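You operate a simulated robot arm through the tools that you are given. There is no shell and no other tool. Be economical: measure what you need, move in short steps, check, and stop when the job is done.

You are at the controls of a simulated robot arm. One attempt, no reset.

## Task
Clamp the blue spool, deburr it, then seat the go plug in its bore.
Fine: use the deburr block and put it down on the black mat.
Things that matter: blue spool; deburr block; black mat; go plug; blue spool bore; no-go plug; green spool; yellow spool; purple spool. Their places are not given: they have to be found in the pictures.

It is judged by the outcome, as a careful person would: the job done as asked, and still so three seconds after it is handed in. It fails if anything else is knocked over, pushed out of place, dropped, spilled or broken.

## Robot
A 7-joint arm with a two-finger parallel gripper, fixed in place. Base frame: the origin is at the foot of the arm, x ahead of it, y to its left, z up. Units: cm, rad, N and s.
With the tool pointing down near the work surface it reaches from about 24 to 68 cm from the base axis. Its first joint turns from -1.152 to 1.152 rad. Payload 2.4 kg.
The tool frame sits at the grasp point between the pads (the TCP): z along the fingers, y along the line on which they close. The tips reach 3 cm beyond it. Largest opening 9.4 cm; finger width 2.8, thickness 1; the body of the gripper, 5 by 9.6 cm, starts 5.5 cm behind the TCP.
Orientation is told as [roll, pitch, yaw] about the base's x, y, z axes, in that order, counted from this pose: with the fingers straight down and closing along the base's y, the tool's x points along the base's -x, its y along +y and its z along -z.

## Interface
- The arm moves only by the tool move_arm. Its argument "moves" is a list of rows, each a list of 7 numbers: the shift along the tool's x, y, z in cm, then the turn, a rotation vector about the tool's x, y, z in rad, then the opening in per cent of the stroke, from 0 (shut) to 100 (fully open). In form: [[dx, dy, dz, rx, ry, rz, grip], ...]. A call has 1 to 20 rows; each row is the pose to reach, as a shift and turn from the pose commanded when the call began, along the tool's axes at that moment. Each row takes 0.2 s and may step no farther than 5 cm and 0.15 rad from the row before; otherwise, or with a gripper value out of range, the whole call is refused. Where a pose cannot be reached the arm comes as near as it can. A force on the tool above 70 N (or 10 N above the force at the start of the call, whichever is more), or a blocked arm, ends the call early, and 0.2 s more pass. The fingers move at their own pace (about 15.3 cm/s each) and stop on an object; they squeeze with about 37 N. The grip force told is the motor's: it shows also when the fingers shut on nothing. Time passes only in rows, and 0.2 s behind the last, so rows that repeat a pose let the fingers close. The reply holds the time, the measured pose of the TCP, the force on the tool along the base axes, the opening and the grip force, in the units named above and with some noise.
- Cameras (640 x 400 px; columns grow to the right, rows downward): "scene" is fixed at [4.51, 48.63, 143.78]; the picture's right is [-0.65, -0.76, 0.00], its down [-0.48, 0.41, -0.77] and it looks along [0.59, -0.51, -0.63] (base axes); focal length 255 px, centre (320, 200). "wrist" rides on the gripper at [-3.7, 0, -5.8] in the tool frame; the picture's right is [0.00, -1.00, 0.00], its down [0.97, 0.00, -0.24] and it looks along [0.24, 0.00, 0.97] (tool axes); focal length 218 px, centre (320, 200).
- camera(camera): a new picture of that camera. It takes no simulated time.
- point_at(camera, pixels): for up to 12 pixels [column, row] of the newest picture of that camera ("zoom" is the newest enlarged one), the place [x, y, z] in the base frame of the surface seen there, good to about 0.2 cm. It takes no simulated time.
- inspect(camera, box): a new picture of the part [left, top, right, bottom] of that camera's present view, enlarged. It takes no simulated time.
- job_done(): hands the job in; it is judged then, once.

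Keep the steps short. Do not move on a guess: measure, check each grasp and each placing, and mend mistakes. In all there are 80 turns and 54 pictures (those below and enlarged ones count). Leave the gripper open and the arm clear of the work at the hand-in unless told otherwise, and finish with a single line.

The tools are called as a command line: name --pt "numbers of a row" for each row, then --argument value for the rest, lists and objects as JSON in quotes. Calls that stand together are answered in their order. move_arm: Moves the arm, as the interface text tells. Its arguments: {"type":"object","properties":{"moves":{"type":"array","items":{"type":"array","items":{"type":"number"}}}},"required":["moves"]} The other tools are called the same way: camera (camera) takes a picture; point_at (camera, pixels) gives the place of the surface under pixels of a picture; inspect (camera, box) takes an enlarged picture of a part of a camera's view; job_done () hands the job in.

At the start:

```text
t: 0.0
tcp_pos: [32.11, -4.04, 124.74]
orientation: [0.001, -0.002, -0.001]
wrist_force: [0.6, 0.0, -0.3]
grip_width: 9.39
grasp_force: 0.0
```

scene: 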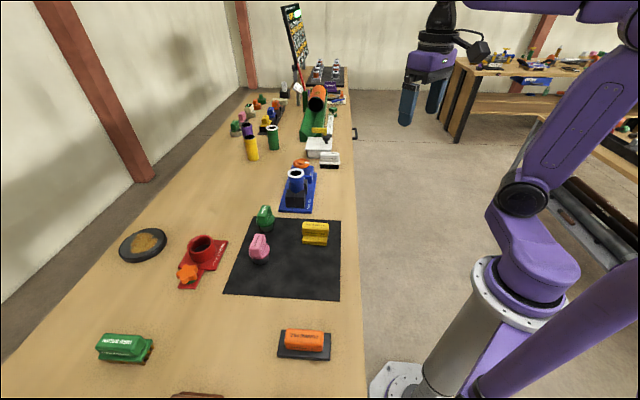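
wrist: 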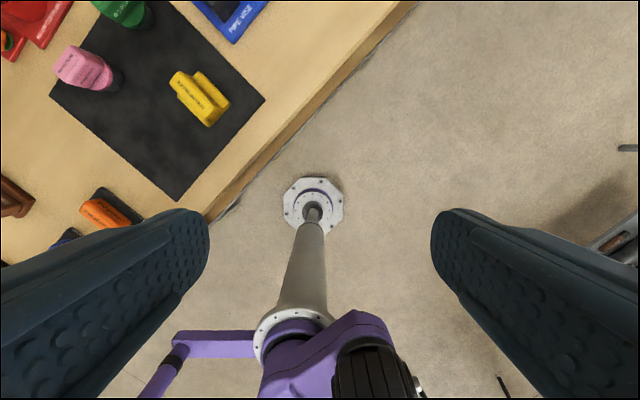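

I see a black mat with green, pink and yellow items, a blue vise with the blue spool, and other blocks nearby. I'll enlarge these areas to identify them.

inspect --camera "scene" --box '[220, 140, 360, 300]'

inspect --camera "scene" --box '[80, 220, 350, 400]'

inspect --camera "scene" --box '[220, 60, 360, 170]'

```text
2.50 times, centred on (290, 220) of scene
```

zoom: 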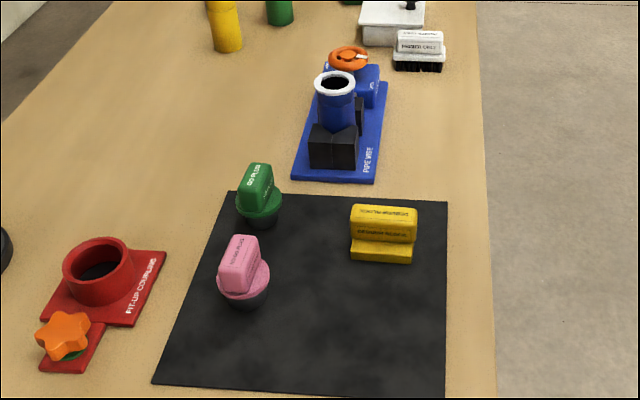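

```text
2.22 times, centred on (215, 310) of scene
```

zoom: 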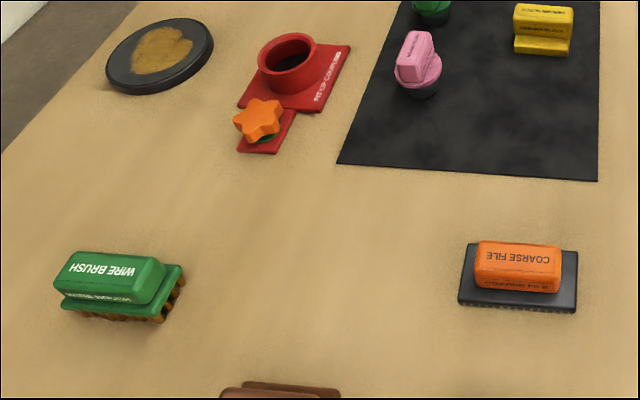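

```text
3.64 times, centred on (290, 115) of scene
```

zoom: 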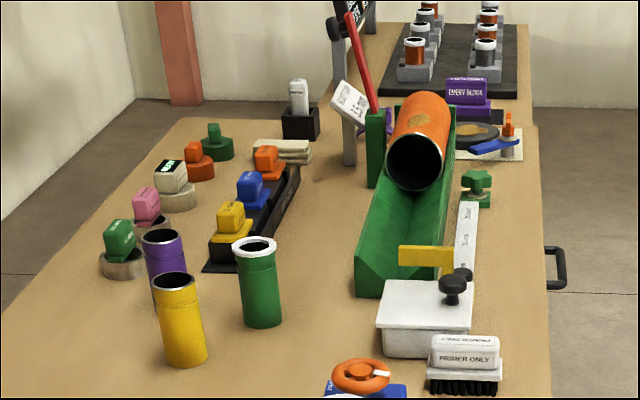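

Yellow block on the mat seems to be the deburr block, green "GO PLUG", pink "NO-GO PLUG". I'll enlarge the vise and the labels and measure.

inspect --camera "scene" --box '[240, 200, 340, 270]'

inspect --camera "scene" --box '[265, 150, 335, 215]'

inspect --camera "scene" --box '[270, 0, 350, 110]'

point_at --camera "scene" --pixels '[[296, 174], [303, 163], [295, 205], [265, 212], [265, 228], [258, 242], [315, 227], [315, 243], [240, 285], [335, 290], [305, 208], [332, 225]]'

```text
5.71 times, centred on (290, 235) of scene
```

zoom: 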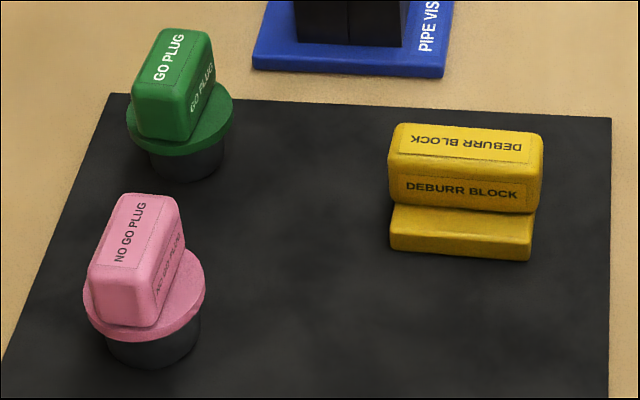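

```text
6.15 times, centred on (300, 182) of scene
```

zoom: 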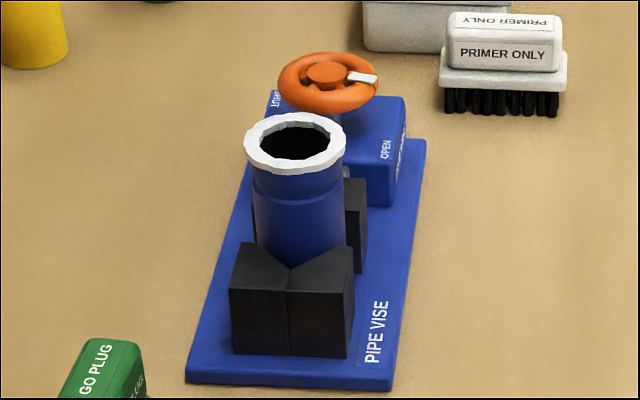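

```text
3.64 times, centred on (310, 55) of scene
```

zoom: 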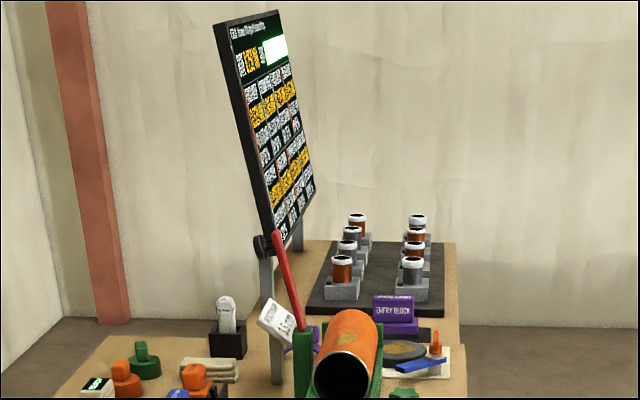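

```text
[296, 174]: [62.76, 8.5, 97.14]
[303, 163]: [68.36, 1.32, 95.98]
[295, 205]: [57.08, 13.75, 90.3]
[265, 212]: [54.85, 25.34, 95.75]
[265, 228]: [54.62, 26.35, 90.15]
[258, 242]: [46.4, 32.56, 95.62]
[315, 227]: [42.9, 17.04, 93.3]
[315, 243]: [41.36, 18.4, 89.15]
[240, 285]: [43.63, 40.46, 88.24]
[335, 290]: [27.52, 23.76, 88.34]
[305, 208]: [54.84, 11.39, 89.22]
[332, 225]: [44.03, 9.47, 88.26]
```

The handwheel's white pointer is at OPEN, with SHUT on the other side. So clamping means turning the wheel. The spool's top has a white burr ring. I'll bring the wrist camera over the vise.

move_arm --pt "-4 1.3 1.3 0 0 0 100" --pt "-8 2.6 2.6 0 0 0 100" --pt "-12 3.9 3.9 0 0 0 100" --pt "-16 5.2 5.2 0 0 0 100" --pt "-20 6.5 6.5 0 0 0 100" --pt "-24 7.8 7.8 0 0 0 100" --pt "-28 9 9 0 0 0 100" --pt "-28 9 9 0 0 0 100"

camera --camera "wrist"

```text
t: 1.8
tcp_pos: [60.25, 4.98, 115.84]
orientation: [-0.001, 0.001, -0.001]
wrist_force: [0.5, -0.1, -0.6]
grip_width: 9.41
grasp_force: 0.0
```

```text
45 pictures are left
```

wrist: 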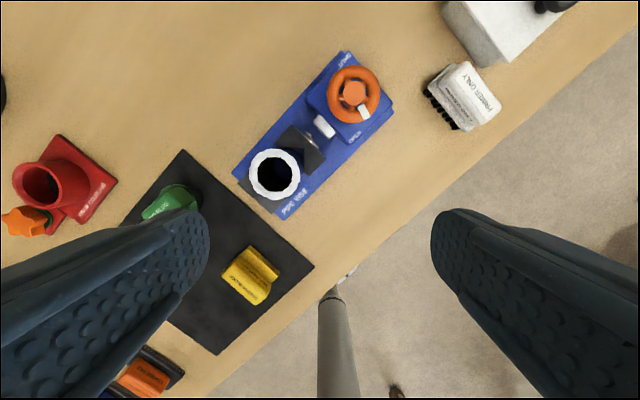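

inspect --camera "wrist" --box '[225, 40, 405, 225]'

point_at --camera "wrist" --pixels '[[353, 94], [363, 114], [332, 84], [372, 84], [337, 115], [273, 155], [297, 173], [250, 175], [274, 196], [356, 140], [345, 56], [299, 150]]'

```text
2.16 times, centred on (315, 132) of wrist
```

zoom: 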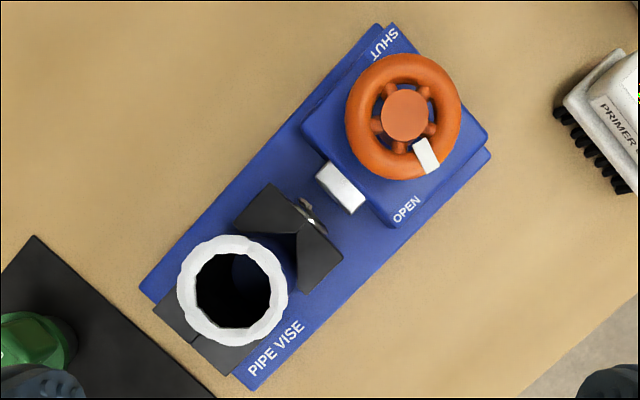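

```text
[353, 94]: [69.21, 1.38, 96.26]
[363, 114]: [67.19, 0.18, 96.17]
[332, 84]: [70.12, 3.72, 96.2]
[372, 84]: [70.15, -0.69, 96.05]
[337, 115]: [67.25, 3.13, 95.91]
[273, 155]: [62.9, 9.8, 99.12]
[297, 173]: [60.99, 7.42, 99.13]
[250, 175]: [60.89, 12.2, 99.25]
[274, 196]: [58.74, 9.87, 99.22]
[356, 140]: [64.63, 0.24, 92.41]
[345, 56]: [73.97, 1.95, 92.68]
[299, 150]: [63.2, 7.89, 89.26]
```

Spool: axis at (60.85, 9.8), top z 99.2. Handwheel: centre (69.2, 1.4), z≈96, outer diameter ≈6 cm, box top z≈92.5. The wheel is at the edge of reach, so I'll first go to a height above it with open fingers and check.

move_arm --pt "-4.5 -1.8 2 0 0 0 100" --pt "-8.95 -3.6 4 0 0 0 100" --pt "-8.95 -3.6 8.5 0 0 0 100" --pt "-8.95 -3.6 12 0 0 0 100" --pt "-8.95 -3.6 12 0 0 0 100"

camera --camera "wrist"

```text
refused: row 1 steps farther than a row can; nothing moved
```

```text
43 pictures are left
```

wrist: 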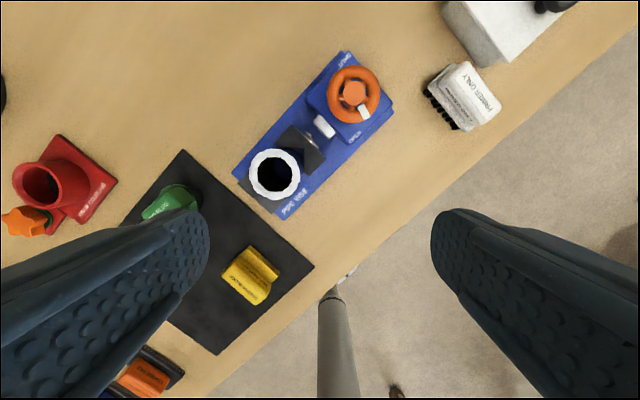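

Step was slightly too long; I repeat with smaller ones.

move_arm --pt "-3 -1.2 2 0 0 0 100" --pt "-6 -2.4 4 0 0 0 100" --pt "-8.95 -3.6 6 0 0 0 100" --pt "-8.95 -3.6 10 0 0 0 100" --pt "-8.95 -3.6 12 0 0 0 100" --pt "-8.95 -3.6 12 0 0 0 100"

```text
t: 3.2
tcp_pos: [68.35, 1.41, 103.93]
orientation: [0.0, 0.0, 0.0]
wrist_force: [0.3, -0.5, 0.2]
grip_width: 9.42
grasp_force: 0.0
out of reach, approached as far as the arm can: row 3, 4, 5, 6
```

The arm comes up 0.85 cm short. I'll tilt the fingers outward slightly (0.12 rad) to gain reach.

move_arm --pt "0 0 0 0 -0.06 0 100" --pt "0 0 0 0 -0.12 0 100" --pt "0 0 0 0 -0.12 0 100"

```text
t: 4.0
tcp_pos: [68.42, 1.23, 103.82]
orientation: [0.002, -0.119, 0.0]
wrist_force: [0.3, 0.1, 0.0]
grip_width: 9.4
grasp_force: 0.0
```

Now I pre-turn the gripper −1.2 rad about the tool axis while moving above the wheel centre (to have room for a clockwise turn), then look.

move_arm --pt "-0.3 0.1 0.5 0 0 -0.15 100" --pt "-0.3 0.17 1 0 0 -0.3 100" --pt "-0.3 0.17 1 0 0 -0.45 100" --pt "-0.3 0.17 1 0 0 -0.6 100" --pt "-0.3 0.17 1 0 0 -0.75 100" --pt "-0.3 0.17 1 0 0 -0.9 100" --pt "-0.3 0.17 1 0 0 -1.05 100" --pt "-0.3 0.17 1 0 0 -1.2 100" --pt "-0.3 0.17 1 0 0 -1.2 100"

camera --camera "wrist"

```text
t: 6.0
tcp_pos: [68.65, 1.4, 102.79]
orientation: [-0.114, -0.045, 1.205]
wrist_force: [-0.4, 0.0, 1.0]
grip_width: 9.38
grasp_force: 0.0
```

```text
42 pictures are left
```

wrist: 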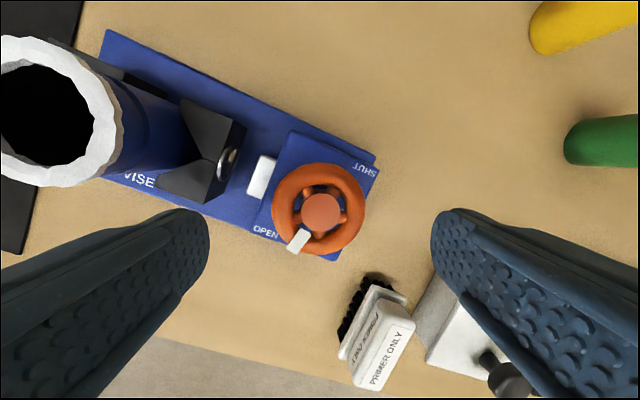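

I check heights of the parts around the wheel: white nut, jaw, box, hub, rim.

point_at --camera "wrist" --pixels '[[262, 175], [205, 165], [228, 160], [321, 212], [282, 210], [357, 208], [318, 170], [301, 240], [318, 247], [262, 230], [366, 170], [385, 330]]'

```text
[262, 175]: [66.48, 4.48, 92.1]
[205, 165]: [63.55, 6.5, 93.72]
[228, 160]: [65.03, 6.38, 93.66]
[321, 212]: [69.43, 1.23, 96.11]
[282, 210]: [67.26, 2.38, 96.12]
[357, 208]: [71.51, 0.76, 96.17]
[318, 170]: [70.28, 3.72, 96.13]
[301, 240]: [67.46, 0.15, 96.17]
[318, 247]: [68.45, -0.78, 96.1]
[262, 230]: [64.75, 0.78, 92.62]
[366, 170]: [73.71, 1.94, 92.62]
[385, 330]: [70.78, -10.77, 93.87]
```

Obstacles around the wheel are all below z 93.7. I descend to TCP z≈96.9 around the rim, fingers open.

move_arm --pt "0.08 0.09 2 0 0 0 100" --pt "0.08 0.09 4 0 0 0 100" --pt "0.08 0.09 5.93 0 0 0 100" --pt "0.08 0.09 5.93 0 0 0 100"

camera --camera "wrist"

```text
t: 7.0
tcp_pos: [69.27, 1.41, 96.92]
orientation: [-0.113, -0.046, 1.201]
wrist_force: [-0.7, 0.3, 0.4]
grip_width: 9.39
grasp_force: 0.1
```

```text
41 pictures are left
```

wrist: 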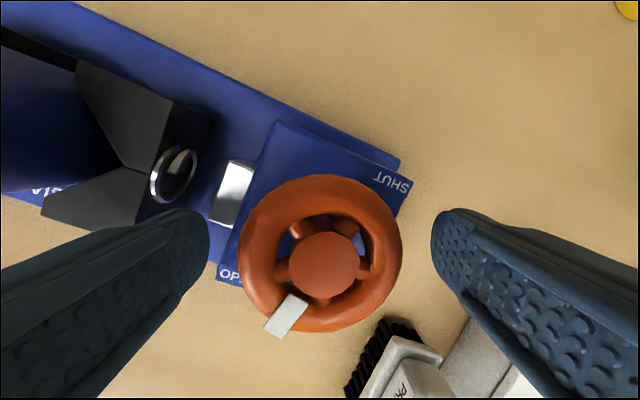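

The wheel is centred between the fingers. Close.

move_arm --pt "0 0 0 0 0 0 60" --pt "0 0 0 0 0 0 40" --pt "0 0 0 0 0 0 40"

```text
t: 7.8
tcp_pos: [69.38, 1.43, 96.88]
orientation: [-0.114, -0.044, 1.201]
wrist_force: [12.2, -2.0, -5.0]
grip_width: 6.01
grasp_force: 45.1
```

The wheel is gripped (6.0 cm). I'll try a small clockwise turn.

move_arm --pt "0 0 0 0 0 0.1 40" --pt "0 0 0 0 0 0.2 40" --pt "0 0 0 0 0 0.3 40" --pt "0 0 0 0 0 0.4 40" --pt "0 0 0 0 0 0.4 40"

camera --camera "wrist"

```text
t: 9.0
tcp_pos: [69.42, 1.31, 96.82]
orientation: [-0.088, -0.088, 0.8]
wrist_force: [16.9, -1.8, 4.3]
grip_width: 5.98
grasp_force: 45.0
```

```text
40 pictures are left
```

wrist: 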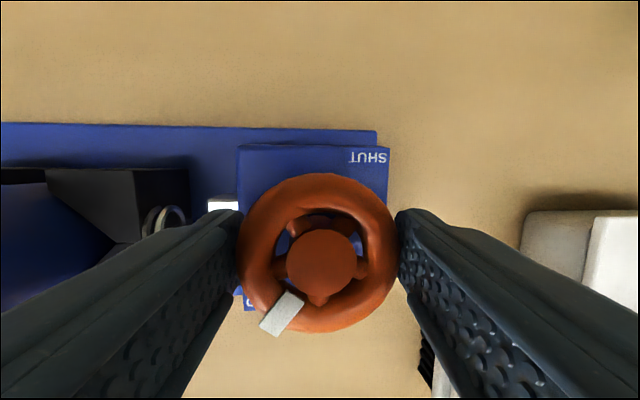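

The wheel turns with the gripper. Continuing clockwise.

move_arm --pt "0 0 0 0 0 0.12 40" --pt "0 0 0 0 0 0.24 40" --pt "0 0 0 0 0 0.36 40" --pt "0 0 0 0 0 0.48 40" --pt "0 0 0 0 0 0.6 40" --pt "0 0 0 0 0 0.72 40" --pt "0 0 0 0 0 0.84 40" --pt "0 0 0 0 0 0.96 40" --pt "0 0 0 0 0 1.08 40" --pt "0 0 0 0 0 1.2 40" --pt "0 0 0 0 0 1.3 40" --pt "0 0 0 0 0 1.3 40"

camera --camera "wrist"

inspect --camera "scene" --box '[265, 150, 335, 215]'

```text
t: 11.6
tcp_pos: [69.3, 1.26, 96.86]
orientation: [0.057, -0.105, -0.506]
wrist_force: [5.6, -9.0, 7.3]
grip_width: 5.89
grasp_force: 44.9
```

```text
39 pictures are left
```

wrist: 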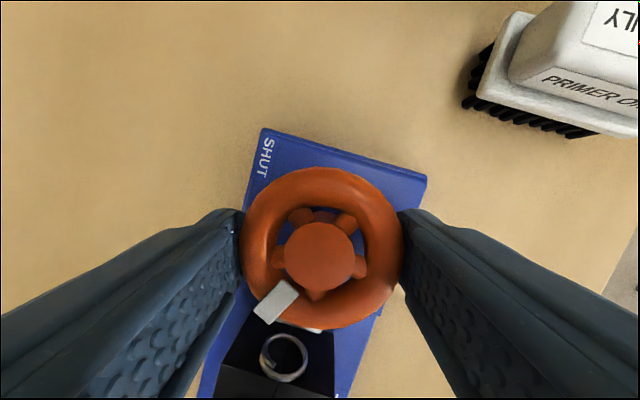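

```text
6.15 times, centred on (300, 182) of scene
```

zoom: 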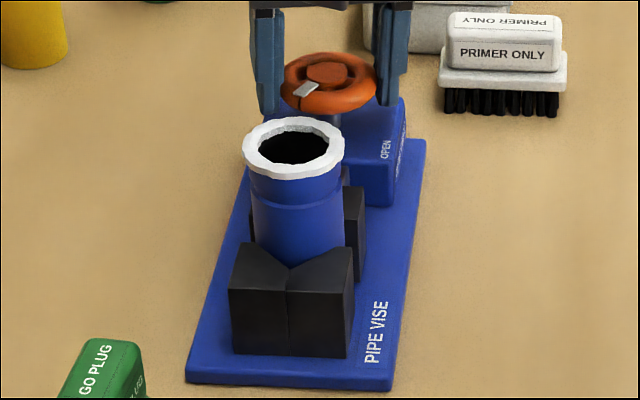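

Turned about 97° so far, no resistance. I keep going clockwise toward SHUT.

move_arm --pt "0 0 0 0 0 0.12 40" --pt "0 0 0 0 0 0.24 40" --pt "0 0 0 0 0 0.36 40" --pt "0 0 0 0 0 0.48 40" --pt "0 0 0 0 0 0.6 40" --pt "0 0 0 0 0 0.72 40" --pt "0 0 0 0 0 0.84 40" --pt "0 0 0 0 0 0.96 40" --pt "0 0 0 0 0 1.08 40" --pt "0 0 0 0 0 1.2 40" --pt "0 0 0 0 0 1.2 40"

camera --camera "wrist"

inspect --camera "scene" --box '[265, 150, 335, 215]'

```text
t: 14.0
tcp_pos: [69.37, 1.33, 96.93]
orientation: [0.119, 0.016, -1.699]
wrist_force: [8.6, -4.7, -2.9]
grip_width: 5.92
grasp_force: 44.6
```

```text
37 pictures are left
```

wrist: 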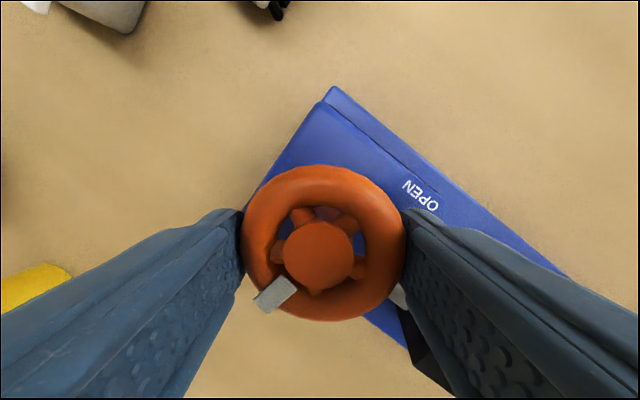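

```text
6.15 times, centred on (300, 182) of scene
```

zoom: 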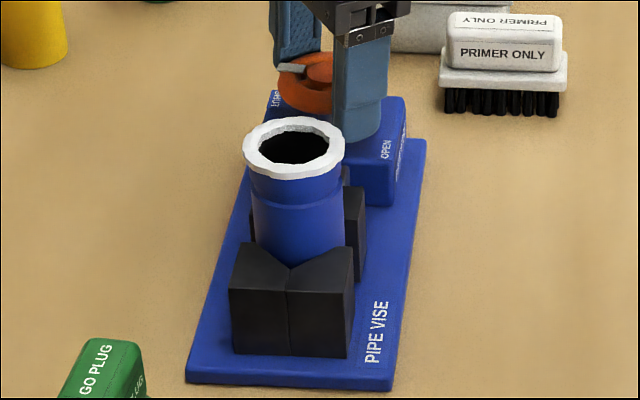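

Pointer nears SHUT; the spool has shifted slightly, as if pressed. Continuing the last ~0.7 rad, watching for a stop.

move_arm --pt "0 0 0 0 0 0.1 40" --pt "0 0 0 0 0 0.2 40" --pt "0 0 0 0 0 0.3 40" --pt "0 0 0 0 0 0.4 40" --pt "0 0 0 0 0 0.5 40" --pt "0 0 0 0 0 0.6 40" --pt "0 0 0 0 0 0.7 40" --pt "0 0 0 0 0 0.7 40"

camera --camera "wrist"

inspect --camera "scene" --box '[265, 150, 335, 215]'

```text
t: 15.8
tcp_pos: [69.4, 1.32, 96.99]
orientation: [0.083, 0.088, -2.396]
wrist_force: [17.4, -6.2, -4.0]
grip_width: 6.05
grasp_force: 44.9
```

```text
35 pictures are left
```

wrist: 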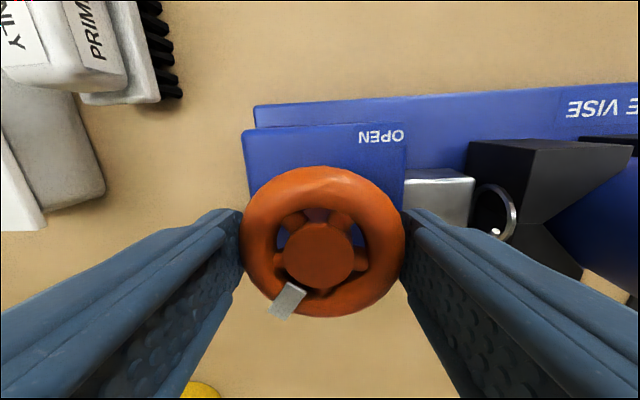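

```text
6.15 times, centred on (300, 182) of scene
```

zoom: 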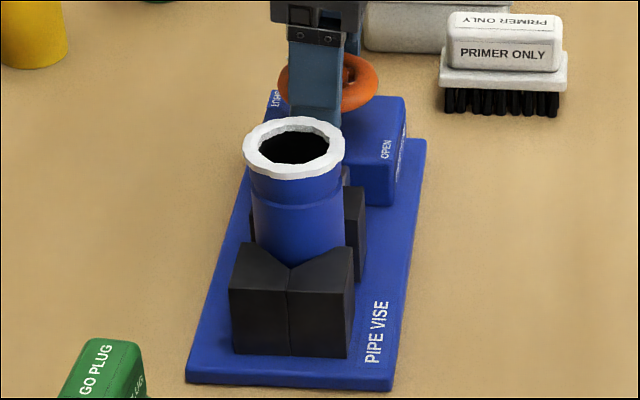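

The wheel slipped a little in the fingers, which suggests a stop. I'll release, lift and look at pointer and jaws.

move_arm --pt "0 0 0 0 0 0 100" --pt "0 0 0 0 0 0 100" --pt "0 0 -4 0 0 0 100" --pt "0 0 -8 0 0 0 100" --pt "0 0 -12 0 0 0 100" --pt "0 0 -12 0 0 0 100"

camera --camera "wrist"

```text
t: 17.2
tcp_pos: [67.74, 1.44, 108.86]
orientation: [0.08, 0.088, -2.396]
wrist_force: [0.2, 0.3, -0.1]
grip_width: 9.38
grasp_force: 0.1
```

```text
33 pictures are left
```

wrist: 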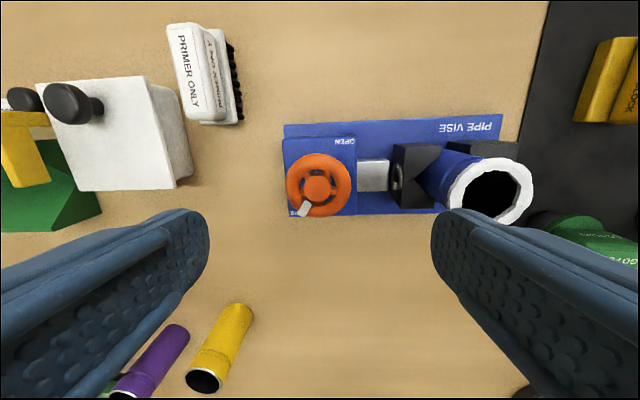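

inspect --camera "wrist" --box '[275, 105, 540, 235]'

point_at --camera "wrist" --pixels '[[304, 210], [317, 187], [394, 165], [372, 175], [490, 162], [531, 192], [500, 222], [448, 200], [414, 165], [300, 212]]'

```text
2.42 times, centred on (408, 170) of wrist
```

zoom: 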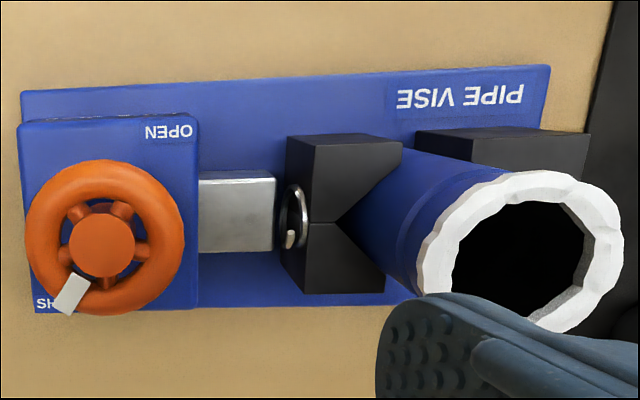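

```text
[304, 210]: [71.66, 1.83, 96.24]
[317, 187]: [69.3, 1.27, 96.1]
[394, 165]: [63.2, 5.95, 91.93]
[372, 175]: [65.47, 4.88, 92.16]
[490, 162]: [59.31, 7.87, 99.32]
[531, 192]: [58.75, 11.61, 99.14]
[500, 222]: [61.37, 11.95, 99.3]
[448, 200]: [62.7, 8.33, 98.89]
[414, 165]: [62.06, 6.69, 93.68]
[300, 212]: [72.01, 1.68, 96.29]
```

Pointer is now at SHUT and the jaw presses the spool in the V's; spool axis now ≈(60.5, 9.95). Next I go above the yellow deburr block, untwisting the wrist on the way.

move_arm --pt "-0.5 -1.6 -1 0 0 -0.15 100" --pt "-1 -3.2 -2 0 0 -0.3 100" --pt "-1.5 -4.8 -3 0 0 -0.45 100" --pt "-2 -6.4 -4 0 0 -0.6 100" --pt "-2.5 -8 -5 0 0 -0.75 100" --pt "-3 -9.6 -5.8 0 0 -0.9 100" --pt "-3.5 -11.2 -5.8 0 0 -1.05 100" --pt "-4 -12.8 -5.8 0 0 -1.2 100" --pt "-4.5 -14.4 -5.8 0 0 -1.35 100" --pt "-5 -16 -5.8 0 0 -1.5 100" --pt "-5.5 -17.6 -5.8 0 0 -1.65 100" --pt "-6 -19.2 -5.8 0 0 -1.8 100" --pt "-6.5 -20.8 -5.8 0 0 -1.95 100" --pt "-7 -22.4 -5.8 0 0 -2.1 100" --pt "-7.5 -24 -5.8 0 0 -2.25 100" --pt "-8.2 -26 -5.8 0 0 -2.396 100" --pt "-8.2 -26 -5.8 0 0 -2.396 100"

move_arm --pt "0 0 0 0 0.12 0 100" --pt "0 0 0 0 0.12 0 100"

camera --camera "wrist"

```text
t: 20.8
tcp_pos: [43.82, 15.05, 111.92]
orientation: [-0.001, -0.121, -0.002]
wrist_force: [0.0, -0.2, -0.2]
grip_width: 9.39
grasp_force: 0.1
```

```text
t: 21.4
tcp_pos: [43.8, 14.92, 111.8]
orientation: [0.0, 0.002, -0.002]
wrist_force: [0.2, 0.5, 0.1]
grip_width: 9.39
grasp_force: 0.1
```

```text
31 pictures are left
```

wrist: 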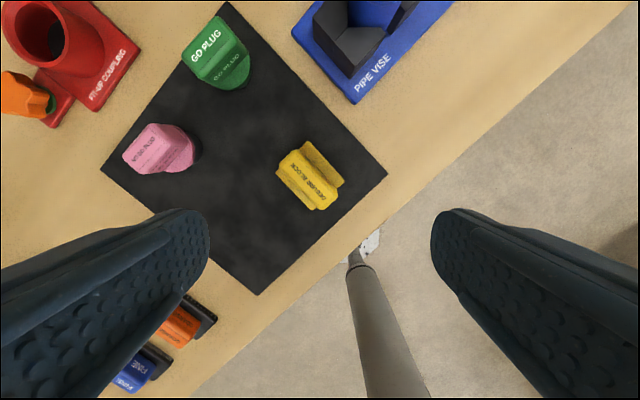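

inspect --camera "wrist" --box '[260, 125, 360, 225]'

point_at --camera "wrist" --pixels '[[283, 164], [298, 152], [332, 196], [318, 206], [308, 178], [312, 145], [340, 182], [325, 163], [216, 35], [233, 70], [200, 52], [240, 50]]'

```text
4.00 times, centred on (310, 175) of wrist
```

zoom: 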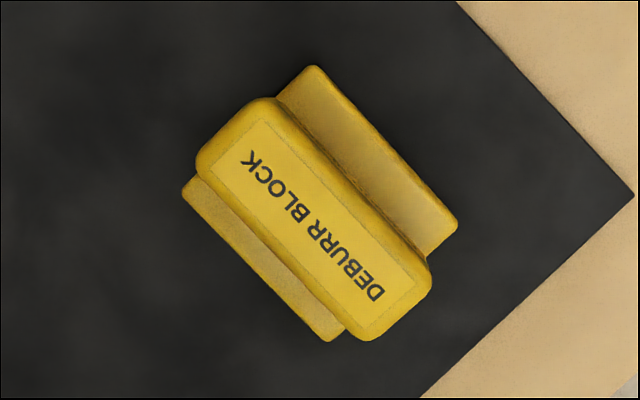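

```text
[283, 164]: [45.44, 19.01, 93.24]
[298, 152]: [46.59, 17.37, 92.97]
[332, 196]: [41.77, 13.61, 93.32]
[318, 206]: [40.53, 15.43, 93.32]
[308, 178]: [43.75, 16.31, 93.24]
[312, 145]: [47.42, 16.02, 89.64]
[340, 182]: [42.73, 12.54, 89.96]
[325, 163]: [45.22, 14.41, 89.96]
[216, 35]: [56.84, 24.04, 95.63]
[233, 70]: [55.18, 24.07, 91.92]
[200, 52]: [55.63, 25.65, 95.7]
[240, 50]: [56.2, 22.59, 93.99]
```

Block: handle centre (43.65, 16.3), top z 93.3, base top ≈90, handle long axis at ~37° from x. I'll turn the gripper +0.64 yaw so it closes across the handle, and descend to TCP z 97 first.

move_arm --pt "0.1 0.4 1 0 0 -0.13 100" --pt "0.15 0.8 3 0 0 -0.26 100" --pt "0.15 1.2 6 0 0 -0.39 100" --pt "0.15 1.4 9 0 0 -0.52 100" --pt "0.15 1.4 11 0 0 -0.64 100" --pt "0.15 1.4 11 0 0 -0.64 100"

camera --camera "wrist"

```text
t: 22.8
tcp_pos: [43.56, 16.49, 100.72]
orientation: [0.001, 0.0, 0.637]
wrist_force: [-0.1, 0.7, -0.4]
grip_width: 9.37
grasp_force: 0.0
```

```text
29 pictures are left
```

wrist: 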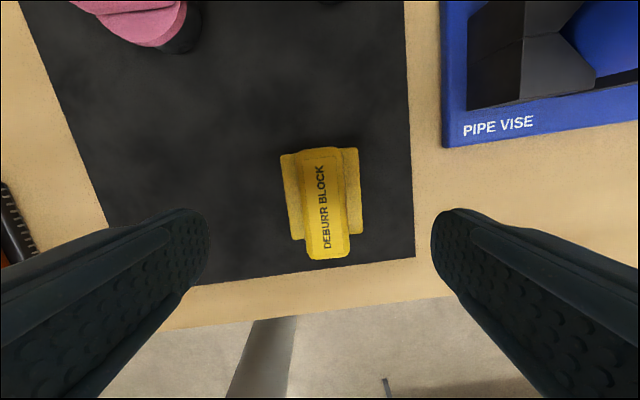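

The block is well centred along its length, ~0.3 cm right and slightly rotated. I correct (dy −0.3, rz −0.08), descend to z≈93.2 and close.

move_arm --pt "0 -0.3 2 0 0 -0.08 100" --pt "0 -0.3 5 0 0 -0.08 100" --pt "0 -0.3 7.5 0 0 -0.08 100" --pt "0 -0.3 7.5 0 0 -0.08 60" --pt "0 -0.3 7.5 0 0 -0.08 20" --pt "0 -0.3 7.5 0 0 -0.08 15" --pt "0 -0.3 7.5 0 0 -0.08 15"

```text
t: 24.4
tcp_pos: [43.89, 16.17, 93.33]
orientation: [0.0, -0.001, 0.716]
wrist_force: [0.5, -0.2, 0.7]
grip_width: 3.4
grasp_force: 36.8
```

Gripped at 3.4 cm. I lift and check.

move_arm --pt "0 0 -2 0 0 0 15" --pt "0 0 -6 0 0 0 15" --pt "0 0 -10 0 0 0 15" --pt "0 0 -14 0 0 0 15" --pt "0 0 -17 0 0 0 15" --pt "0 0 -17 0 0 0 15"

camera --camera "wrist"

inspect --camera "scene" --box '[230, 120, 370, 230]'

```text
t: 25.8
tcp_pos: [43.61, 16.09, 110.17]
orientation: [-0.001, 0.0, 0.717]
wrist_force: [-0.2, -0.6, -2.0]
grip_width: 3.39
grasp_force: 37.1
```

```text
28 pictures are left
```

wrist: 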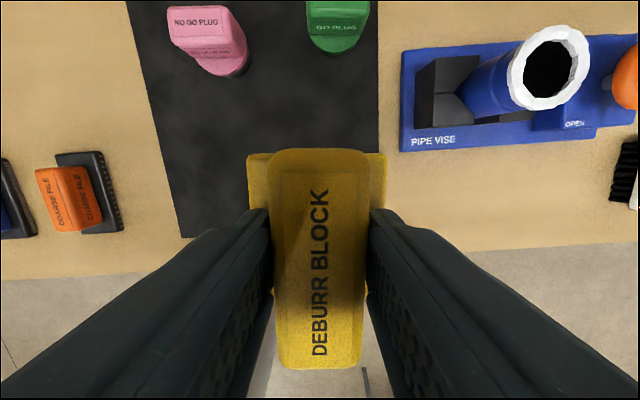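

```text
3.64 times, centred on (300, 175) of scene
```

zoom: 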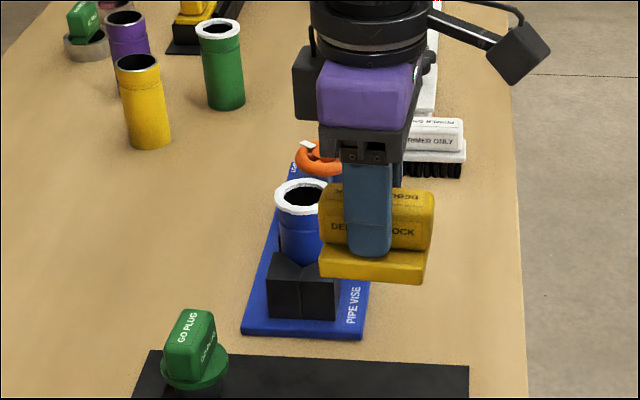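

Block held level. Move above the spool (60.5, 9.95), bottom staying above the rim, then down to just above contact.

move_arm --pt "-2.2 -4 0 0 0 0 15" --pt "-4.4 -8 0 0 0 0 15" --pt "-6.6 -12 0 0 0 0 15" --pt "-8.7 -15.7 0 0 0 0 15" --pt "-8.7 -15.7 3 0 0 0 15" --pt "-8.7 -15.7 5 0 0 0 15" --pt "-8.7 -15.7 5.4 0 0 0 15" --pt "-8.7 -15.7 5.4 0 0 0 15"

inspect --camera "scene" --box '[250, 130, 350, 220]'

```text
t: 27.6
tcp_pos: [60.55, 10.03, 104.81]
orientation: [0.0, 0.0, 0.714]
wrist_force: [-0.5, 0.2, -0.3]
grip_width: 3.38
grasp_force: 37.3
```

```text
4.44 times, centred on (300, 175) of scene
```

zoom: 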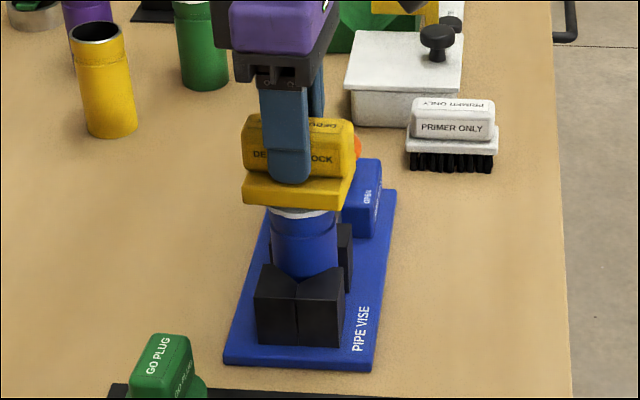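

The block is right above the rim. I lower in 0.1–0.2 cm steps, watching the force.

move_arm --pt "0 0 0.15 0 0 0 15" --pt "0 0 0.3 0 0 0 15" --pt "0 0 0.45 0 0 0 15" --pt "0 0 0.45 0 0 0 15"

```text
t: 28.6
tcp_pos: [60.63, 10.06, 104.36]
orientation: [0.001, 0.0, 0.717]
wrist_force: [0.2, -0.3, -1.1]
grip_width: 3.37
grasp_force: 37.0
```

move_arm --pt "0 0 0.1 0 0 0 15" --pt "0 0 0.2 0 0 0 15" --pt "0 0 0.2 0 0 0 15"

```text
t: 29.4
tcp_pos: [60.59, 10.04, 104.13]
orientation: [-0.001, 0.0, 0.714]
wrist_force: [0.6, 0.0, -1.2]
grip_width: 3.37
grasp_force: 36.5
```

move_arm --pt "0 0 0.1 0 0 0 15" --pt "0 0 0.2 0 0 0 15" --pt "0 0 0.2 0 0 0 15"

```text
t: 30.2
tcp_pos: [60.64, 10.2, 104.12]
orientation: [0.002, -0.001, 0.715]
wrist_force: [-2.7, 0.6, 7.2]
grip_width: 3.38
grasp_force: 37.7
```

Contact at z≈104.1 with ~7 N. I press slightly more and stroke back and forth along the block's length.

move_arm --pt "0 0 0.08 0 0 0 15" --pt "0.7 0 0.08 0 0 0 15" --pt "1.4 0 0.08 0 0 0 15" --pt "0.7 0 0.08 0 0 0 15" --pt "0 0 0.08 0 0 0 15" --pt "-0.7 0 0.08 0 0 0 15" --pt "-1.4 0 0.08 0 0 0 15" --pt "-0.7 0 0.08 0 0 0 15" --pt "0 0 0.08 0 0 0 15" --pt "0.7 0 0.08 0 0 0 15" --pt "1.4 0 0.08 0 0 0 15" --pt "0.7 0 0.08 0 0 0 15" --pt "0 0 0.08 0 0 0 15" --pt "-0.7 0 0.08 0 0 0 15" --pt "-1.4 0 0.08 0 0 0 15" --pt "-0.7 0 0.08 0 0 0 15" --pt "0 0 0.08 0 0 0 15"

inspect --camera "scene" --box '[250, 130, 350, 220]'

```text
t: 33.8
tcp_pos: [60.56, 10.27, 103.95]
orientation: [0.001, -0.003, 0.717]
wrist_force: [4.5, 5.4, 15.8]
grip_width: 3.4
grasp_force: 37.1
```

```text
4.44 times, centred on (300, 175) of scene
```

zoom: 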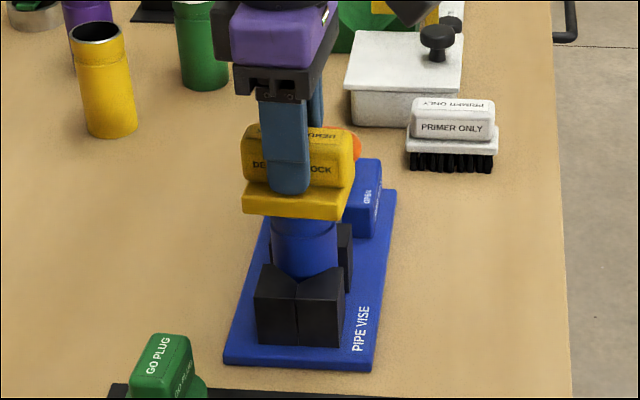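

The white rim can no longer be seen. I lift and back off to inspect the rim.

move_arm --pt "0 0 -2 0 0 0 15" --pt "0 0 -6 0 0 0 15" --pt "2.9 5.2 -6 0 0 0 15" --pt "5 9 -6 0 0 0 15" --pt "7 12.5 -6 0 0 0 15" --pt "8.7 15.7 -6 0 0 0 15" --pt "8.7 15.7 -6 0 0 0 15"

inspect --camera "scene" --box '[250, 130, 350, 220]'

inspect --camera "wrist" --box '[400, 0, 640, 150]'

```text
refused: row 3 steps farther than a row can; nothing moved
```

```text
4.44 times, centred on (300, 175) of scene
```

zoom: 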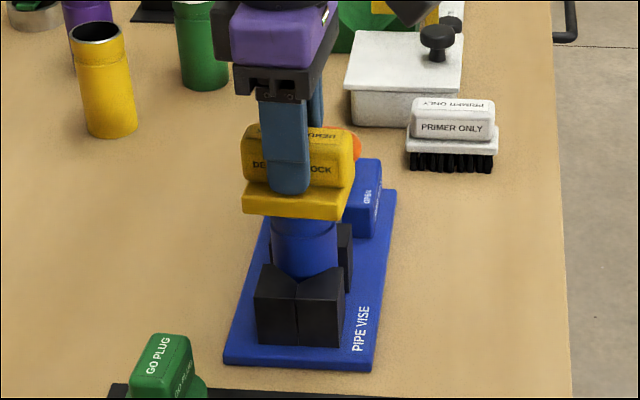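

```text
2.67 times, centred on (520, 75) of wrist
```

zoom: 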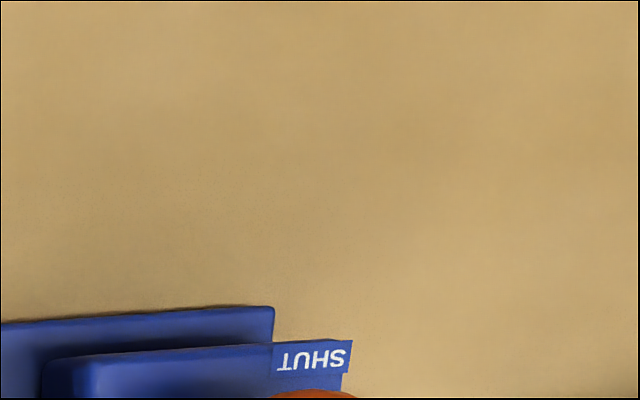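

One step was too long; I retry with smaller steps.

move_arm --pt "0 0 -2 0 0 0 15" --pt "0 0 -6 0 0 0 15" --pt "2 3.6 -6 0 0 0 15" --pt "4 7.2 -6 0 0 0 15" --pt "6 10.8 -6 0 0 0 15" --pt "8 14.4 -6 0 0 0 15" --pt "8.7 15.7 -6 0 0 0 15" --pt "8.7 15.7 -6 0 0 0 15"

inspect --camera "wrist" --box '[380, 0, 640, 160]'

```text
t: 35.6
tcp_pos: [43.76, 16.04, 109.77]
orientation: [-0.001, 0.001, 0.716]
wrist_force: [0.4, -0.6, -0.4]
grip_width: 3.37
grasp_force: 36.8
```

```text
2.46 times, centred on (510, 80) of wrist
```

zoom: 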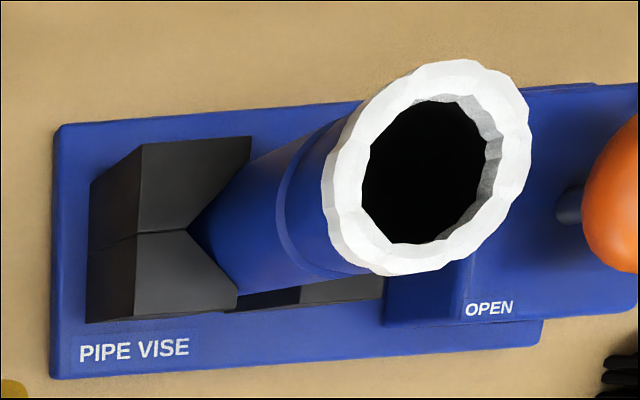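

The white burr ring is still there, so more strokes with more pressure are needed. Back onto the rim.

move_arm --pt "-2 -3.6 0 0 0 0 15" --pt "-4 -7.2 0 0 0 0 15" --pt "-6 -10.8 0 0 0 0 15" --pt "-8 -14.4 0 0 0 0 15" --pt "-8.7 -15.7 0 0 0 0 15" --pt "-8.7 -15.7 3 0 0 0 15" --pt "-8.7 -15.7 5 0 0 0 15" --pt "-8.7 -15.7 5.6 0 0 0 15" --pt "-8.7 -15.7 5.9 0 0 0 15" --pt "-8.7 -15.7 6.1 0 0 0 15" --pt "-8.7 -15.7 6.15 0 0 0 15" --pt "-8.7 -15.7 6.15 0 0 0 15"

```text
t: 38.2
tcp_pos: [60.63, 10.04, 103.91]
orientation: [-0.002, -0.003, 0.715]
wrist_force: [-8.2, -0.3, 27.0]
grip_width: 3.38
grasp_force: 37.0
```

27 N downward. Now longer strokes along both directions.

move_arm --pt "0.8 0 0 0 0 0 15" --pt "1.6 0 0 0 0 0 15" --pt "0.8 0 0 0 0 0 15" --pt "0 0 0 0 0 0 15" --pt "-0.8 0 0 0 0 0 15" --pt "-1.6 0 0 0 0 0 15" --pt "-0.8 0 0 0 0 0 15" --pt "0 0 0 0 0 0 15" --pt "0.8 0 0 0 0 0 15" --pt "1.6 0 0 0 0 0 15" --pt "0.8 0 0 0 0 0 15" --pt "0 0 0 0 0 0 15" --pt "-0.8 0 0 0 0 0 15" --pt "-1.6 0 0 0 0 0 15" --pt "-0.8 0 0 0 0 0 15" --pt "0 0 0 0 0 0 15" --pt "0.8 0 0 0 0 0 15" --pt "1.6 0 0 0 0 0 15" --pt "0.8 0 0 0 0 0 15" --pt "0 0 0 0 0 0 15"

move_arm --pt "0.8 0 0 0 0 0 15" --pt "1.6 0 0 0 0 0 15" --pt "0.8 0 0 0 0 0 15" --pt "0 0 0 0 0 0 15" --pt "-0.8 0 0 0 0 0 15" --pt "-1.6 0 0 0 0 0 15" --pt "-0.8 0 0 0 0 0 15" --pt "0 0 0 0 0 0 15" --pt "0.8 0 0 0 0 0 15" --pt "1.6 0 0 0 0 0 15" --pt "0.8 0 0 0 0 0 15" --pt "0 0 0 0 0 0 15" --pt "-0.8 0 0 0 0 0 15" --pt "-1.6 0 0 0 0 0 15" --pt "-0.8 0 0 0 0 0 15" --pt "0 0 0 0 0 0 15" --pt "0.8 0 0 0 0 0 15" --pt "1.6 0 0 0 0 0 15" --pt "0.8 0 0 0 0 0 15" --pt "0 0 0 0 0 0 15"

inspect --camera "scene" --box '[270, 150, 330, 200]'

```text
t: 42.4
tcp_pos: [60.47, 9.84, 103.74]
orientation: [0.002, 0.002, 0.713]
wrist_force: [-5.6, -5.8, 21.0]
grip_width: 3.37
grasp_force: 36.8
```

```text
t: 46.6
tcp_pos: [60.56, 9.99, 103.77]
orientation: [0.0, 0.0, 0.717]
wrist_force: [-1.3, -1.7, 6.4]
grip_width: 3.38
grasp_force: 37.1
```

```text
8.00 times, centred on (300, 175) of scene
```

zoom: 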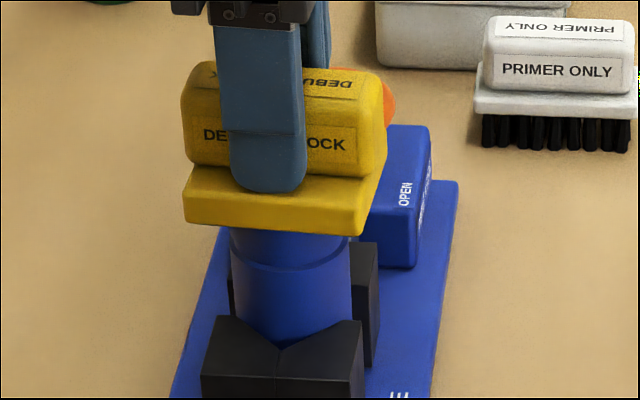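

The block sits ~0.35 cm lower and force fell, so the burr is likely worn off. Lift back to over the mat and inspect.

move_arm --pt "0 0 -2 0 0 0 15" --pt "0 0 -6.15 0 0 0 15" --pt "2 3.6 -6.15 0 0 0 15" --pt "4 7.2 -6.15 0 0 0 15" --pt "6 10.8 -6.15 0 0 0 15" --pt "8 14.4 -6.15 0 0 0 15" --pt "8.7 15.7 -6.15 0 0 0 15" --pt "8.7 15.7 -6.15 0 0 0 15"

inspect --camera "wrist" --box '[380, 0, 640, 160]'

```text
t: 48.4
tcp_pos: [43.75, 16.18, 109.82]
orientation: [0.001, 0.002, 0.716]
wrist_force: [0.1, -0.6, -1.2]
grip_width: 3.41
grasp_force: 37.4
```

```text
2.46 times, centred on (510, 80) of wrist
```

zoom: 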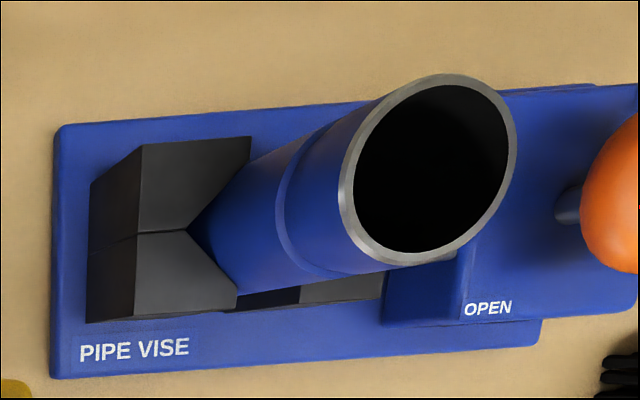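

The rim is clean metal. Now put the block back in its place on the mat: down to z≈93.4.

move_arm --pt "0 0 4 0 0 0 15" --pt "0 0 8 0 0 0 15" --pt "0 0 12 0 0 0 15" --pt "0 0 15 0 0 0 15" --pt "0 0 16 0 0 0 15" --pt "0 0 16.3 0 0 0 15" --pt "0 0 16.45 0 0 0 15" --pt "0 0 16.45 0 0 0 15"

```text
t: 50.2
tcp_pos: [43.61, 16.17, 93.38]
orientation: [0.002, 0.001, 0.714]
wrist_force: [-0.7, 0.6, -2.1]
grip_width: 3.37
grasp_force: 36.8
```

move_arm --pt "0 0 0.08 0 0 0 15" --pt "0 0 0.12 0 0 0 15" --pt "0 0 0.12 0 0 0 15"

```text
t: 51.0
tcp_pos: [43.76, 16.12, 93.49]
orientation: [0.001, 0.001, 0.716]
wrist_force: [0.1, 0.0, -1.4]
grip_width: 3.38
grasp_force: 37.4
```

move_arm --pt "0 0 0.08 0 0 0 15" --pt "0 0 0.16 0 0 0 15" --pt "0 0 0.16 0 0 0 15"

```text
t: 51.8
tcp_pos: [43.75, 16.15, 93.19]
orientation: [-0.001, -0.001, 0.715]
wrist_force: [0.2, -0.4, -1.5]
grip_width: 3.39
grasp_force: 37.2
```

move_arm --pt "0 0 0.1 0 0 0 15" --pt "0 0 0.2 0 0 0 15" --pt "0 0 0.2 0 0 0 15"

```text
t: 52.6
tcp_pos: [43.84, 16.15, 93.03]
orientation: [0.0, -0.001, 0.714]
wrist_force: [0.1, -0.5, -1.7]
grip_width: 3.39
grasp_force: 37.0
```

Still no contact (the block may have slipped up in the grip a bit while pressing). Further down gently.

move_arm --pt "0 0 0.1 0 0 0 15" --pt "0 0 0.2 0 0 0 15" --pt "0 0 0.2 0 0 0 15"

inspect --camera "scene" --box '[280, 205, 350, 260]'

```text
t: 53.4
tcp_pos: [43.79, 16.18, 92.93]
orientation: [-0.001, -0.002, 0.717]
wrist_force: [-1.8, -0.2, 12.6]
grip_width: 3.39
grasp_force: 37.0
```

```text
7.27 times, centred on (315, 232) of scene
```

zoom: 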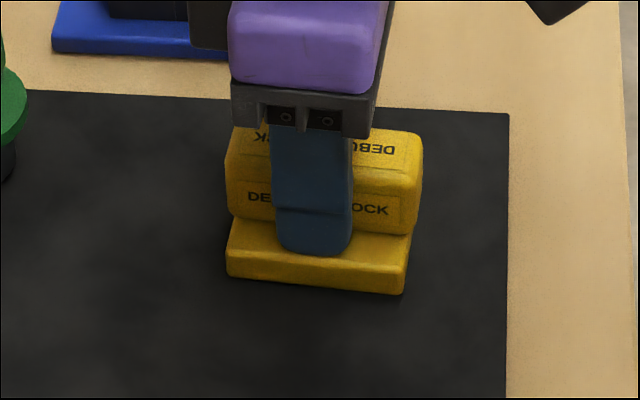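

Block rests on the mat (12 N). Release, rise, and move to view the go plug.

move_arm --pt "0 0 -0.05 0 0 0 100" --pt "0 0 -0.05 0 0 0 100" --pt "0 0 -4 0 0 0 100" --pt "0 0 -8 0 0 0 100" --pt "0 0 -12 0 0 0 100" --pt "-3 0 -15 0 0 0 100" --pt "-6 -0.5 -15 0 0 0 100" --pt "-9 -1 -15 0 0 0 100" --pt "-10 -1 -15 0 0 0 100" --pt "-10 -1 -15 0 0 0 100"

camera --camera "wrist"

```text
t: 55.6
tcp_pos: [51.98, 22.0, 107.85]
orientation: [0.0, 0.0, 0.715]
wrist_force: [-0.8, 0.2, 0.1]
grip_width: 9.42
grasp_force: 0.0
```

```text
18 pictures are left
```

wrist: 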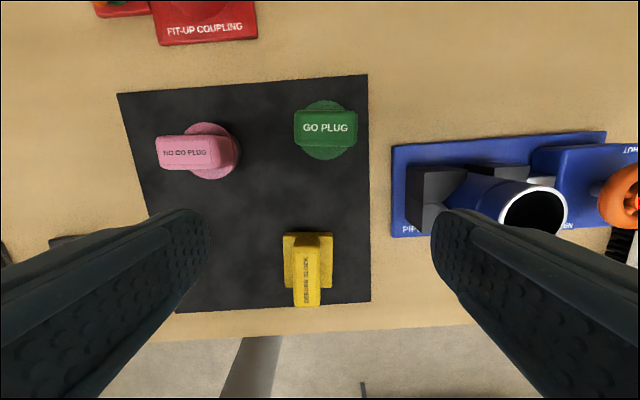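

The deburr block stands on the mat. I measure the go plug handle and flange, and the clean bore.

inspect --camera "wrist" --box '[275, 80, 385, 180]'

point_at --camera "wrist" --pixels '[[298, 128], [354, 128], [326, 113], [326, 142], [326, 128], [326, 156], [326, 104], [501, 213], [566, 213], [545, 190], [530, 192], [330, 240]]'

```text
4.00 times, centred on (330, 130) of wrist
```

zoom: 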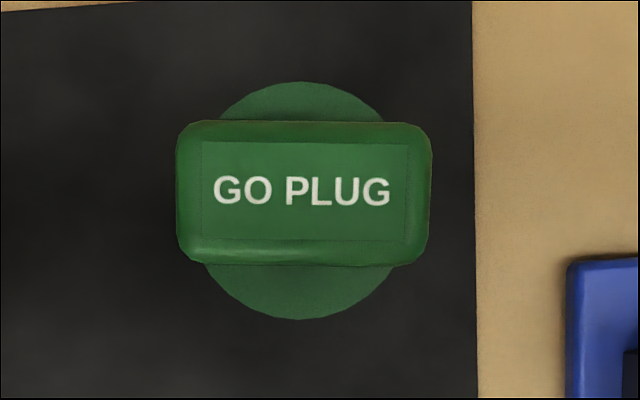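

```text
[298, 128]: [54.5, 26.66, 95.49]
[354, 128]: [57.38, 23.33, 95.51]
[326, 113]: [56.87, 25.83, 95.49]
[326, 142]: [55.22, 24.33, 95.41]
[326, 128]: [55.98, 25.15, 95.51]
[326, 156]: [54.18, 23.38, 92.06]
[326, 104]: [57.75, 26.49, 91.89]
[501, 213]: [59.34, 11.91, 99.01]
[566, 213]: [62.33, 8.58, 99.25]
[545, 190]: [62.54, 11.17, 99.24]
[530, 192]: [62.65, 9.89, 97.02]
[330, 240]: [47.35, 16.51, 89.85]
```

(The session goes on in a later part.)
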